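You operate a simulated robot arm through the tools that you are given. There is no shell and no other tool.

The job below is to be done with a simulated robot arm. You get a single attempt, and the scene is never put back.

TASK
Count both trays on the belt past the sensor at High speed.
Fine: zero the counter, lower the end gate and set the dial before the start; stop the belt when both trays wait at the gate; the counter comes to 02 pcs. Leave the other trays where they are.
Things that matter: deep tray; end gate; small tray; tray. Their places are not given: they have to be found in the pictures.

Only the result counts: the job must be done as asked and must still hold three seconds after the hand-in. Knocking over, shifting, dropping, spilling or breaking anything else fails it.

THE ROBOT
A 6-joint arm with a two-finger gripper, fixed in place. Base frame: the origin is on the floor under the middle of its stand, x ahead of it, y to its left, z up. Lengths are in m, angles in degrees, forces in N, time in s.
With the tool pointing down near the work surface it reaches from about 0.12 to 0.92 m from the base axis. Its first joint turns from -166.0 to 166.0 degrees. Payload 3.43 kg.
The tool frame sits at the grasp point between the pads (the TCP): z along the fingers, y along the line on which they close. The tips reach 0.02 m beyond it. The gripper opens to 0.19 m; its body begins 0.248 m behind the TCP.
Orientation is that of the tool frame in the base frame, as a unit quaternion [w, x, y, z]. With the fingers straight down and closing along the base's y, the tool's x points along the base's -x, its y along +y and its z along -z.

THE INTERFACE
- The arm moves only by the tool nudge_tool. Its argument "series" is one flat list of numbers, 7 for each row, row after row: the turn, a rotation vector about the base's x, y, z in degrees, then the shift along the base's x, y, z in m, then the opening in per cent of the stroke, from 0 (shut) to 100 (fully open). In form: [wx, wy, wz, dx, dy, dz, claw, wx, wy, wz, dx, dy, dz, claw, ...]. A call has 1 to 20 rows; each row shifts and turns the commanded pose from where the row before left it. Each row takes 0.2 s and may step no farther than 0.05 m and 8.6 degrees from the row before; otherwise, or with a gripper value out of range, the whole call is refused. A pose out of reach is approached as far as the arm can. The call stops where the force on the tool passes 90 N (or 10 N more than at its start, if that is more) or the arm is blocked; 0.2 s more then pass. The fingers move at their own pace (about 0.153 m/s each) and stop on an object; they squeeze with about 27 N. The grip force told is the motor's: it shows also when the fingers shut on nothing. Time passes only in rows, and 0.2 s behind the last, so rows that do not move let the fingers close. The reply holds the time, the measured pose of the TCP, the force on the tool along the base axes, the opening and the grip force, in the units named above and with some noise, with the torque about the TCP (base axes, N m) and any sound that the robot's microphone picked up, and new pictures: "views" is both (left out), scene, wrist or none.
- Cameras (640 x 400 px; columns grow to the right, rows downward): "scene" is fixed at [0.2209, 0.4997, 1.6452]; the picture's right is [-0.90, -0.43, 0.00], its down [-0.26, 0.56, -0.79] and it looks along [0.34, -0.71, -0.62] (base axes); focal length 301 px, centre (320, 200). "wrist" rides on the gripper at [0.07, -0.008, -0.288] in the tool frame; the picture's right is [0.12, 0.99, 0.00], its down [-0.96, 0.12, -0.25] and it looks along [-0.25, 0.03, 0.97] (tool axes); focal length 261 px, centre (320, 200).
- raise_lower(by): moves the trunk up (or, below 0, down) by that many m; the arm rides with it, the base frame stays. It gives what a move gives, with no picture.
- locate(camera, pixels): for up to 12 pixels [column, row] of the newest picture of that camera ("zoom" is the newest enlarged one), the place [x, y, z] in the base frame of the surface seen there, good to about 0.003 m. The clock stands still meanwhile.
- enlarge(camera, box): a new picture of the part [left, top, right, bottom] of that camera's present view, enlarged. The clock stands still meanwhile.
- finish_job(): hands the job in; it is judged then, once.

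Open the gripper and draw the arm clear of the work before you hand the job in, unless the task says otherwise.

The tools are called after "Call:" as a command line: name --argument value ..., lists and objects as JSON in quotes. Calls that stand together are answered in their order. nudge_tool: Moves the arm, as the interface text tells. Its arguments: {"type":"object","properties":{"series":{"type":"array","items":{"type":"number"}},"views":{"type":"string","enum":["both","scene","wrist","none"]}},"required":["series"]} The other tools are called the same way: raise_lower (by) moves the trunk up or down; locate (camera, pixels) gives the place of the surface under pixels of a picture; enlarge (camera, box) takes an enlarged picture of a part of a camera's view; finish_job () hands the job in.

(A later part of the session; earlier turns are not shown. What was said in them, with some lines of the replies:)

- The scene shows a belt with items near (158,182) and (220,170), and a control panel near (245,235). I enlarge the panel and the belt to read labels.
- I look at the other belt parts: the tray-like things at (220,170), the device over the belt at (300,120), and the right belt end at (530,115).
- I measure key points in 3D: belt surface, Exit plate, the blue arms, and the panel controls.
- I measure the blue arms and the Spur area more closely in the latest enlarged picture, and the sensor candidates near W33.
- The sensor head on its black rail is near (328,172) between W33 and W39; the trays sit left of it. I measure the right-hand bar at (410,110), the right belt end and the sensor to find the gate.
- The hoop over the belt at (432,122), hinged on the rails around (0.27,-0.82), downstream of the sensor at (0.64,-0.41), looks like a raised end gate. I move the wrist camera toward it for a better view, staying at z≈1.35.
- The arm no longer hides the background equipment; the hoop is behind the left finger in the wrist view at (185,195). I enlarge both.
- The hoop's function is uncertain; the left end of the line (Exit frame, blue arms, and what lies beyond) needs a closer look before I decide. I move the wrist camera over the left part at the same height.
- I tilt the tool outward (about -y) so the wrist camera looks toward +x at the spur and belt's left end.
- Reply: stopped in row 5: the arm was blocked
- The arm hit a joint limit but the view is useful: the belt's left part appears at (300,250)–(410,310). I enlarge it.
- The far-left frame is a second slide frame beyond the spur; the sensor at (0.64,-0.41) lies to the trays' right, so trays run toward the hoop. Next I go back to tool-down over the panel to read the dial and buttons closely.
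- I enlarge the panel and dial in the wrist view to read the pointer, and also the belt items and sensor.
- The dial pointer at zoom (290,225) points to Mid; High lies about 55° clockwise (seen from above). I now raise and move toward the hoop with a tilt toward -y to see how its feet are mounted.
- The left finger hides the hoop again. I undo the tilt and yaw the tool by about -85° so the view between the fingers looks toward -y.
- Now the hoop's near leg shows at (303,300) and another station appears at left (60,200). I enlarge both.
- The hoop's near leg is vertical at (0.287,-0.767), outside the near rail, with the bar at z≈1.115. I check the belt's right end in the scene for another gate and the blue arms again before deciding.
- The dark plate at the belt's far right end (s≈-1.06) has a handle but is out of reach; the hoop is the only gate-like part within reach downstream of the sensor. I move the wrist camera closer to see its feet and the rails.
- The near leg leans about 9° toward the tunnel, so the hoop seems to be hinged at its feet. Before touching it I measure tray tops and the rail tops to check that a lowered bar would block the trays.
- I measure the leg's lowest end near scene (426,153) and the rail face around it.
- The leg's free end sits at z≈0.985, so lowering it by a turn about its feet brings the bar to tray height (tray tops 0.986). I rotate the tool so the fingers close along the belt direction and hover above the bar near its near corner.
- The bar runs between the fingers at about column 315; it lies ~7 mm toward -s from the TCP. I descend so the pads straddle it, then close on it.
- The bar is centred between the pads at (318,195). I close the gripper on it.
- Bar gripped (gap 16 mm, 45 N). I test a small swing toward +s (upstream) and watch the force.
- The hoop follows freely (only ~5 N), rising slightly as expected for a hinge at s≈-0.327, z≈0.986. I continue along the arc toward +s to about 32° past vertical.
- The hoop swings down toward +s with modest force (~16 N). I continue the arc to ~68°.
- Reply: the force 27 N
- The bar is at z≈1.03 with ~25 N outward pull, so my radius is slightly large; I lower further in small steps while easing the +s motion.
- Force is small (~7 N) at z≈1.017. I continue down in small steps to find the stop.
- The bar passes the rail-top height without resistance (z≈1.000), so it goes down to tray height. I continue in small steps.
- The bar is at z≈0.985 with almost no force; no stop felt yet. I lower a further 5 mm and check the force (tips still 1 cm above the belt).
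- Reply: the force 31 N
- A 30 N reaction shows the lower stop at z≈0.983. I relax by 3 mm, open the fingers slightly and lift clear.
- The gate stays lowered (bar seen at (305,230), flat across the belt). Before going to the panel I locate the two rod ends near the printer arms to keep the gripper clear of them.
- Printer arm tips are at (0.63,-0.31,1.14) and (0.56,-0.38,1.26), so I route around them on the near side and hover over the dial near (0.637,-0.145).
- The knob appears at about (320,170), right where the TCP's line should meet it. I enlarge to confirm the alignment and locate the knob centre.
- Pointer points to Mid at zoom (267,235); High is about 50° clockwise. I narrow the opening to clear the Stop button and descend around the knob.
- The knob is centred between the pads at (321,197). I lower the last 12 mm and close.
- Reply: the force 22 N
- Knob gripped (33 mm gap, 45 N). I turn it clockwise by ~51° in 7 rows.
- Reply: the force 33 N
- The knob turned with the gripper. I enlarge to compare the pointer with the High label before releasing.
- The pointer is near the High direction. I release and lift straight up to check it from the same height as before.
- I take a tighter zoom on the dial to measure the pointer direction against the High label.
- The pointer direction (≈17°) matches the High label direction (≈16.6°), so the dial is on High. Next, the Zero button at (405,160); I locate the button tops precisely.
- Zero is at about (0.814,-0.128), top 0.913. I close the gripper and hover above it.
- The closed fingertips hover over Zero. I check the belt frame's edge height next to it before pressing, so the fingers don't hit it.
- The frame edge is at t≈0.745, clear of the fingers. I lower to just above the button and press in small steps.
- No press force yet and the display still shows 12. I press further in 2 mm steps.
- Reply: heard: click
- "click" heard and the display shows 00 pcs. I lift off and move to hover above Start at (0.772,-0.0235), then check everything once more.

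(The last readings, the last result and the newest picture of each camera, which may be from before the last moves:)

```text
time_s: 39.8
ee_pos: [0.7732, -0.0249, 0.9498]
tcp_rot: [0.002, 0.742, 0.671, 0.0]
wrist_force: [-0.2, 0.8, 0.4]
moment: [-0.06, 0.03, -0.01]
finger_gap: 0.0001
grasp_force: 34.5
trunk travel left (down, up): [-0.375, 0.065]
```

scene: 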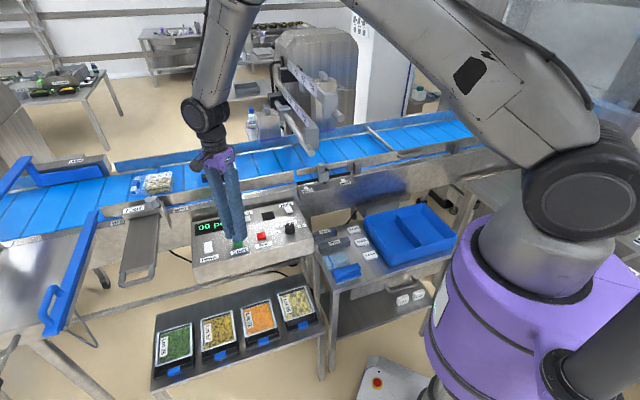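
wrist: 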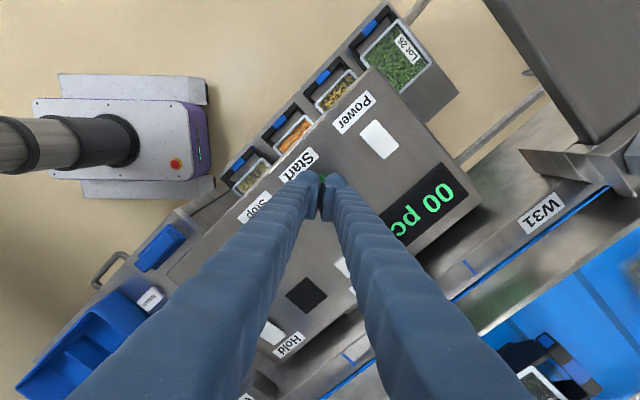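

Counter 00, gate down, dial on High, fingers above Start at (322,175). I confirm the gate in the scene and press Start.

Call:
enlarge --camera "scene" --box '[240, 90, 480, 210]'

Call:
enlarge --camera "scene" --box '[190, 195, 320, 275]'

```text
2.67 times, centred on (360, 150) of scene
```

zoom: 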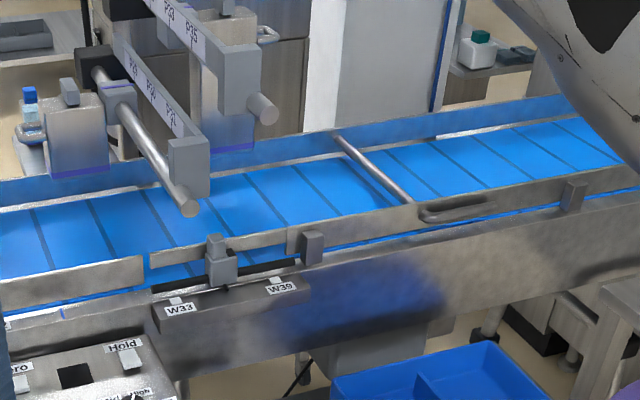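

```text
4.92 times, centred on (255, 235) of scene
```

zoom: 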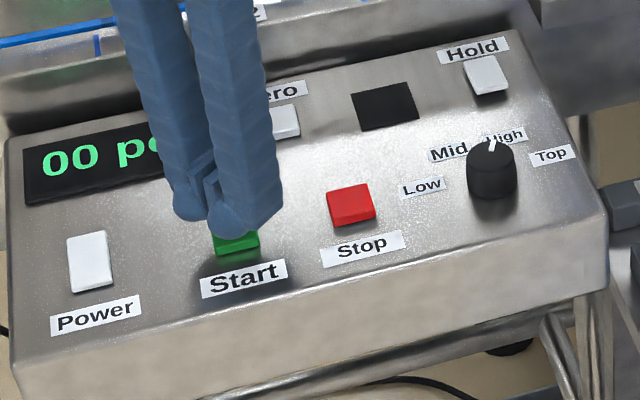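

Gate flat across the belt, counter 00, dial on High. I press Start now, watching the scene.

Call:
nudge_tool --series '[0, 0, 0, 0, 0, -0.012, 0, 0, 0, 0, 0, 0, -0.005, 0, 0, 0, 0, 0, 0, -0.003, 0]' --views "scene"

```text
time_s: 40.6
ee_pos: [0.7734, -0.0258, 0.9306]
tcp_rot: [0.002, 0.742, 0.671, 0.0]
wrist_force: [0.0, 0.8, 2.0]
moment: [0.05, 0.03, -0.02]
finger_gap: 0.0061
grasp_force: 33.8
trunk travel left (down, up): [-0.375, 0.065]
heard: click
```

scene: 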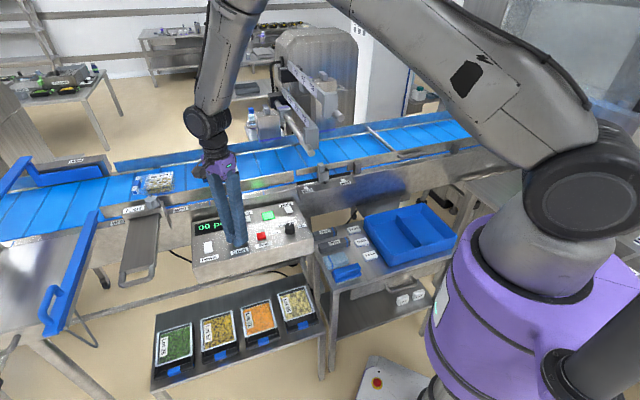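

Click heard and the lamp at (267,215) turned green: the belt is running. I move to hover above Stop at (0.716,-0.079).

Call:
nudge_tool --series '[0, 0, 0, 0, 0, 0.03, 0, 0, 0, 0, -0.0285, -0.027, 0, 0, 0, 0, 0, -0.0285, -0.027, 0, 0]' --views "both"

```text
time_s: 41.4
ee_pos: [0.7155, -0.0805, 0.9617]
tcp_rot: [0.001, 0.742, 0.671, 0.0]
wrist_force: [0.1, -0.3, 0.3]
moment: [0.09, -0.05, 0.0]
finger_gap: 0.0002
grasp_force: 34.1
trunk travel left (down, up): [-0.375, 0.065]
```

scene: 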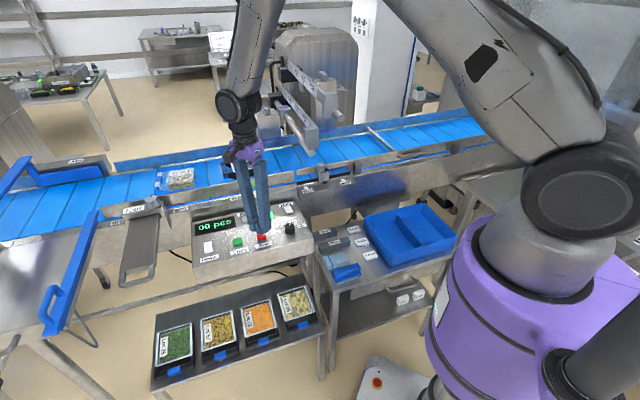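
wrist: 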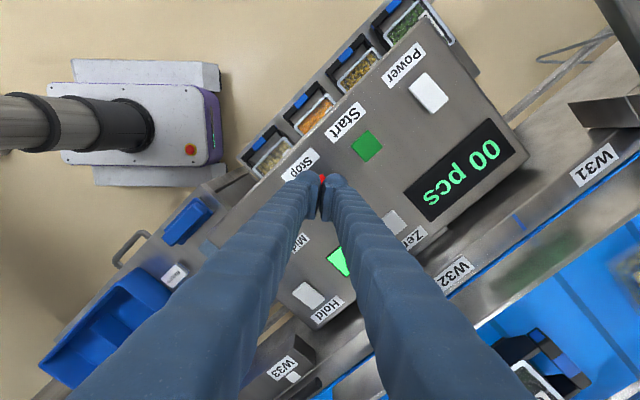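

The trays move toward the sensor: the second tray is now at (180,178). I lower to just above Stop and wait while watching.

Call:
nudge_tool --series '[0, 0, 0, 0, 0, -0.015, 0, 0, 0, 0, 0, 0, 0, 0, 0, 0, 0, 0, 0, 0, 0, 0, 0, 0, 0, 0, 0, 0]' --views "scene"

Call:
locate --camera "scene" --pixels '[[195, 175], [200, 172], [190, 176]]'

```text
time_s: 42.4
ee_pos: [0.7162, -0.0791, 0.9453]
tcp_rot: [0.001, 0.742, 0.67, -0.001]
wrist_force: [-0.1, -1.1, -0.1]
moment: [0.02, 0.0, 0.06]
finger_gap: 0.0001
grasp_force: 34.3
trunk travel left (down, up): [-0.375, 0.065]
```

scene: 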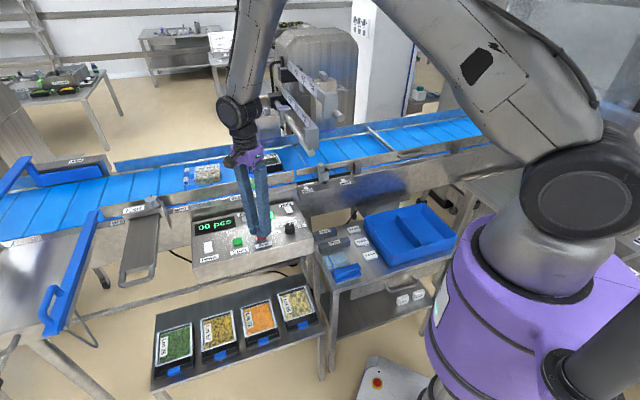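

```text
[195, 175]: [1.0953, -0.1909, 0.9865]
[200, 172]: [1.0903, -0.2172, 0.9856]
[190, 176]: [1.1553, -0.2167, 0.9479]
```

Both trays move about 0.09 m/s; the last should reach the gate around t≈49 s. I wait 3 s in place.

Call:
nudge_tool --series '[0, 0, 0, 0, 0, 0, 0, 0, 0, 0, 0, 0, 0, 0, 0, 0, 0, 0, 0, 0, 0, 0, 0, 0, 0, 0, 0, 0, 0, 0, 0, 0, 0, 0, 0, 0, 0, 0, 0, 0, 0, 0, 0, 0, 0, 0, 0, 0, 0, 0, 0, 0, 0, 0, 0, 0, 0, 0, 0, 0, 0, 0, 0, 0, 0, 0, 0, 0, 0, 0, 0, 0, 0, 0, 0, 0, 0, 0, 0, 0, 0, 0, 0, 0, 0, 0, 0, 0, 0, 0, 0]' --views "scene"

```text
time_s: 45.2
ee_pos: [0.716, -0.0805, 0.9452]
tcp_rot: [0.002, 0.742, 0.671, -0.001]
wrist_force: [0.2, 0.0, -0.4]
moment: [-0.01, 0.03, 0.0]
finger_gap: 0.0
grasp_force: 34.1
trunk travel left (down, up): [-0.375, 0.065]
```

scene: 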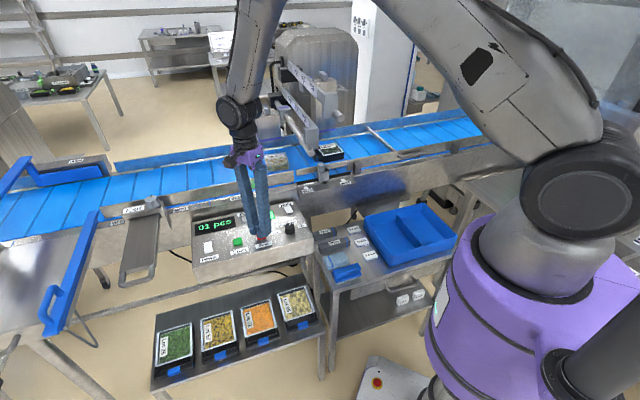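

The counter reads 01 pcs; the first tray is at (328,152) and the second at (275,160). I wait another 2 s.

Call:
nudge_tool --series '[0, 0, 0, 0, 0, 0, 0, 0, 0, 0, 0, 0, 0, 0, 0, 0, 0, 0, 0, 0, 0, 0, 0, 0, 0, 0, 0, 0, 0, 0, 0, 0, 0, 0, 0, 0, 0, 0, 0, 0, 0, 0, 0, 0, 0, 0, 0, 0, 0, 0, 0, 0, 0, 0, 0, 0, 0, 0, 0, 0, 0, 0, 0]' --views "scene"

Call:
enlarge --camera "scene" --box '[260, 110, 420, 210]'

```text
time_s: 47.2
ee_pos: [0.7167, -0.0801, 0.9466]
tcp_rot: [0.002, 0.742, 0.67, 0.0]
wrist_force: [1.1, -0.9, -0.1]
moment: [-0.01, 0.03, 0.05]
finger_gap: 0.0
grasp_force: 34.3
trunk travel left (down, up): [-0.375, 0.065]
```

scene: 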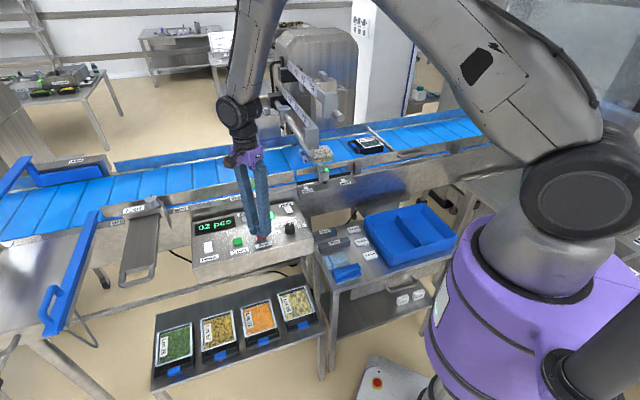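

```text
4.00 times, centred on (340, 160) of scene
```

zoom: 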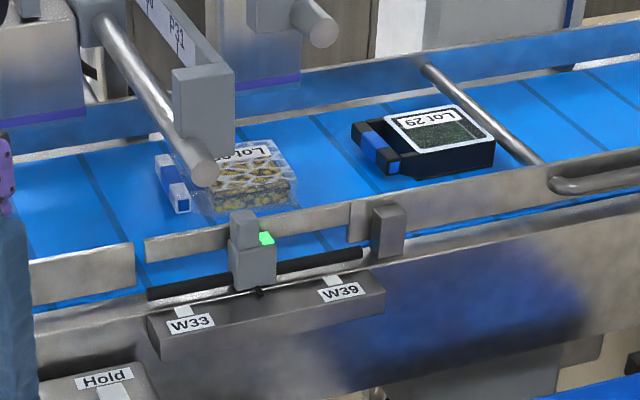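

The counter shows 02 pcs; the first tray is almost at the bar and the second at the sensor, about 0.1 m behind it. I wait about 1.2 s more.

Call:
nudge_tool --series '[0, 0, 0, 0, 0, 0, 0, 0, 0, 0, 0, 0, 0, 0, 0, 0, 0, 0, 0, 0, 0, 0, 0, 0, 0, 0, 0, 0, 0, 0, 0, 0, 0, 0, 0]' --views "scene"

Call:
enlarge --camera "scene" --box '[260, 110, 420, 210]'

```text
time_s: 48.4
ee_pos: [0.7167, -0.0809, 0.9453]
tcp_rot: [0.002, 0.742, 0.671, -0.001]
wrist_force: [0.7, 0.3, 0.2]
moment: [-0.02, -0.02, 0.01]
finger_gap: 0.0
grasp_force: 34.8
trunk travel left (down, up): [-0.375, 0.065]
```

scene: 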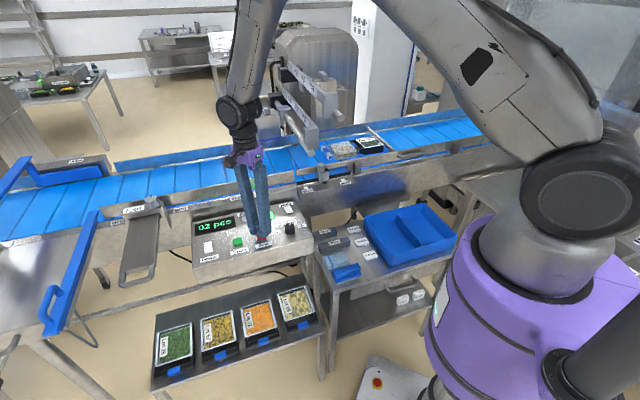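

```text
4.00 times, centred on (340, 160) of scene
```

zoom: 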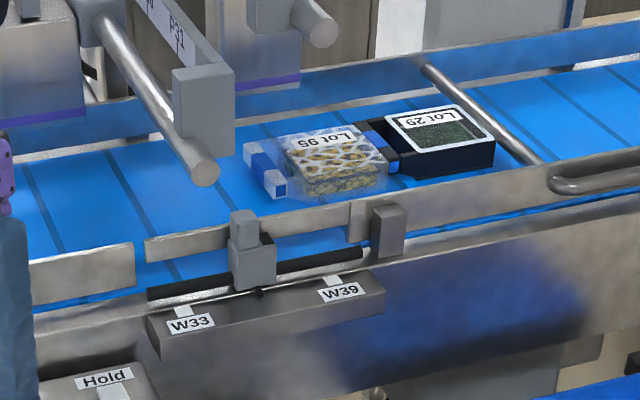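

Both trays are now queued against the bar (Lot 95 touching Lot 29's handle) and the counter reads 02. I press Stop now.

Call:
nudge_tool --series '[0, 0, 0, 0, 0, -0.01, 0, 0, 0, 0, 0, 0, -0.006, 0]' --views "scene"

```text
time_s: 49.0
ee_pos: [0.7161, -0.0791, 0.9303]
tcp_rot: [0.002, 0.742, 0.67, -0.001]
wrist_force: [1.0, -1.3, 2.8]
moment: [0.04, 0.0, 0.04]
finger_gap: 0.0061
grasp_force: 34.9
trunk travel left (down, up): [-0.375, 0.065]
heard: click
```

scene: 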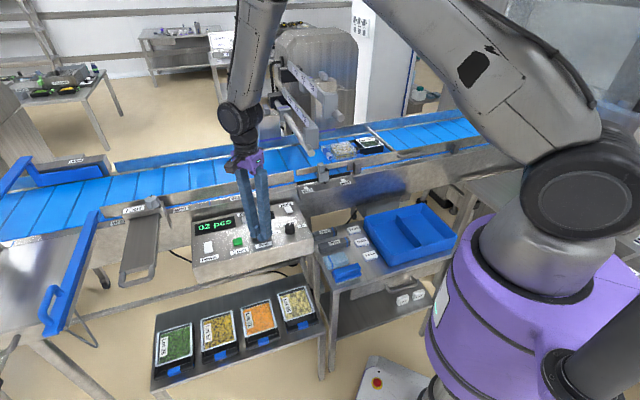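

Click heard and the lamp is off. I lift straight up, open the gripper and draw back toward the robot, clear of the panel.

Call:
nudge_tool --series '[0, 0, 0, 0, 0, 0.04, 0, 0, 0, 0, 0, 0, 0.045, 0, 0, 0, 0, -0.01, 0, 0.045, 20, 0, 0, 0, -0.02, 0.01, 0.04, 60, 0, 0, 0, -0.03, 0.01, 0.03, 100, 0, 0, 0, -0.04, 0.01, 0.02, 100, 0, 0, 0, -0.04, 0.01, 0.02, 100, 0, 0, 0, -0.04, 0, 0, 100, 0, 0, 0, 0, 0, 0, 100]' --views "both"

Call:
enlarge --camera "scene" --box '[260, 110, 420, 210]'

Call:
enlarge --camera "scene" --box '[180, 190, 320, 280]'

```text
time_s: 51.0
ee_pos: [0.5353, -0.0387, 1.1713]
tcp_rot: [0.002, 0.741, 0.671, 0.0]
wrist_force: [0.6, 0.4, 0.6]
moment: [0.05, 0.06, 0.01]
finger_gap: 0.1901
grasp_force: 0.0
trunk travel left (down, up): [-0.375, 0.065]
```

scene: 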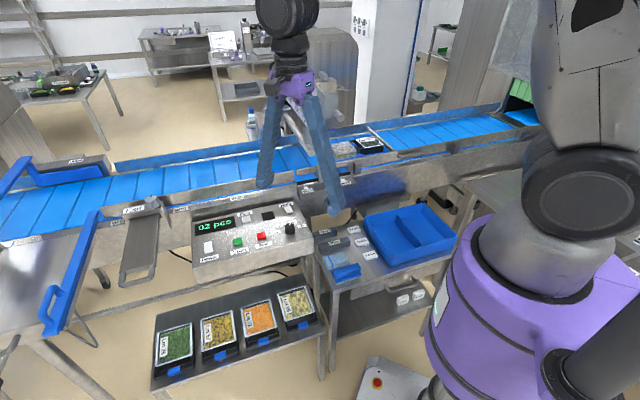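
wrist: 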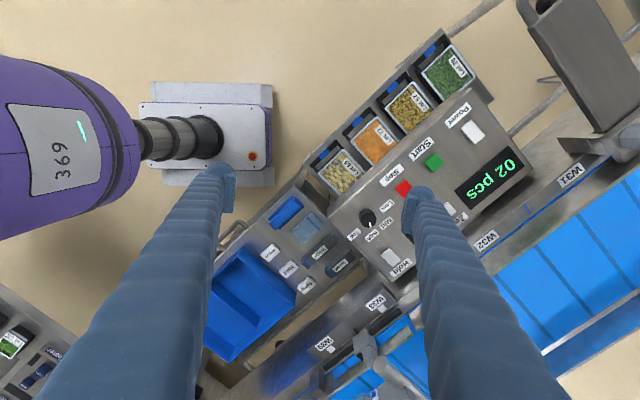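

```text
4.00 times, centred on (340, 160) of scene
```

zoom: 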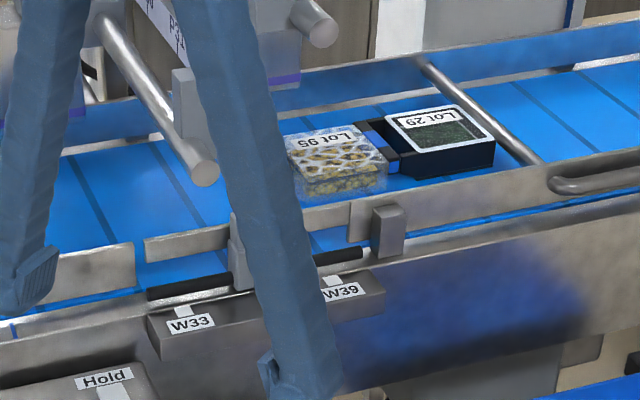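

```text
4.44 times, centred on (250, 235) of scene
```

zoom: 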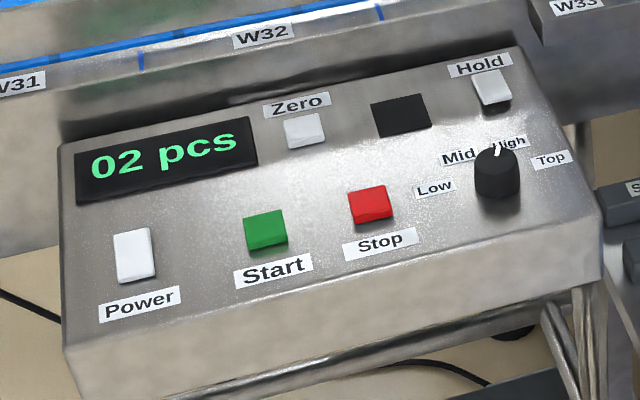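

The display shows 02 pcs, the lamp is dark, the dial is on High and both trays rest at the lowered gate. I raise the arm a bit further to be clear and confirm nothing moves.

Call:
nudge_tool --series '[0, 0, 0, -0.02, 0.02, 0.035, 100, 0, 0, 0, -0.02, 0.02, 0.035, 100, 0, 0, 0, -0.02, 0.02, 0.035, 100, 0, 0, 0, -0.02, 0.02, 0.03, 100, 0, 0, 0, 0, 0, 0, 100]' --views "both"

Call:
enlarge --camera "scene" --box '[260, 110, 420, 210]'

```text
time_s: 52.2
ee_pos: [0.4563, 0.0417, 1.3059]
tcp_rot: [0.002, 0.742, 0.67, -0.001]
wrist_force: [0.3, -0.6, -0.1]
moment: [0.0, 0.04, 0.04]
finger_gap: 0.19
grasp_force: 0.1
trunk travel left (down, up): [-0.375, 0.065]
```

scene: 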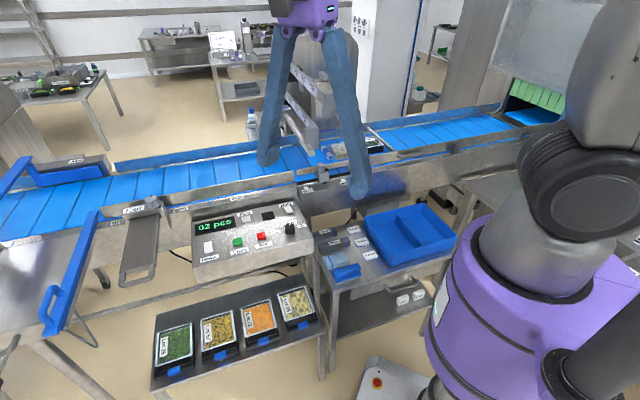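
wrist: 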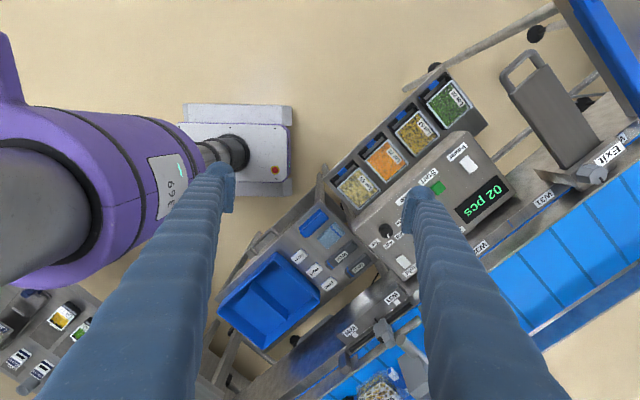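

```text
4.00 times, centred on (340, 160) of scene
```

zoom: 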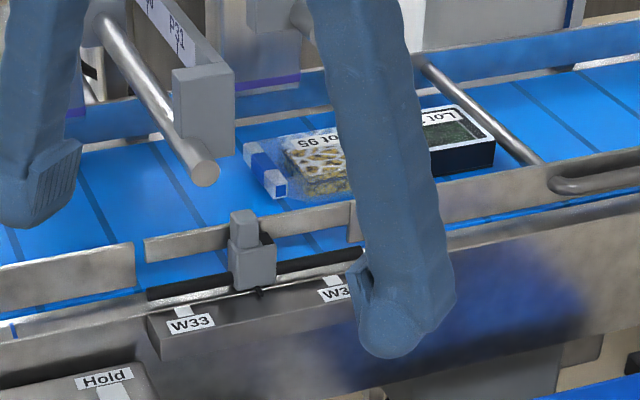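

The belt is stopped, the trays have not moved from the gate, the counter reads 02 pcs, and the arm is open and clear. I hand the job in.

Call:
finish_job

```text
The job is handed in.
```

Both trays on the belt (Lot 29 and Lot 95) have gone past the sensor at High speed, and the counter reads 02 pcs. I have handed the job in and have no verdict back.

- **Before the start:** I swung the raised hoop across the belt down to its stop as the end gate. I turned the dial from Mid to High and pressed Zero, which brought the counter from 12 to 00.
- **The run:** After Start, the counter went to 01 and then 02. I pressed Stop once Lot 29 rested at the gate and Lot 95 touched the back of it. A click was heard, the running lamp went out, and the trays did not move afterwards.
- **The end gate:** No label names it. I took the hoop because it is the only movable part within reach on the far side of the sensor. When lowered it did hold the trays.
- **Other trays:** I did not touch any of them. The arm ended with the gripper open, raised clear of the panel and belt.
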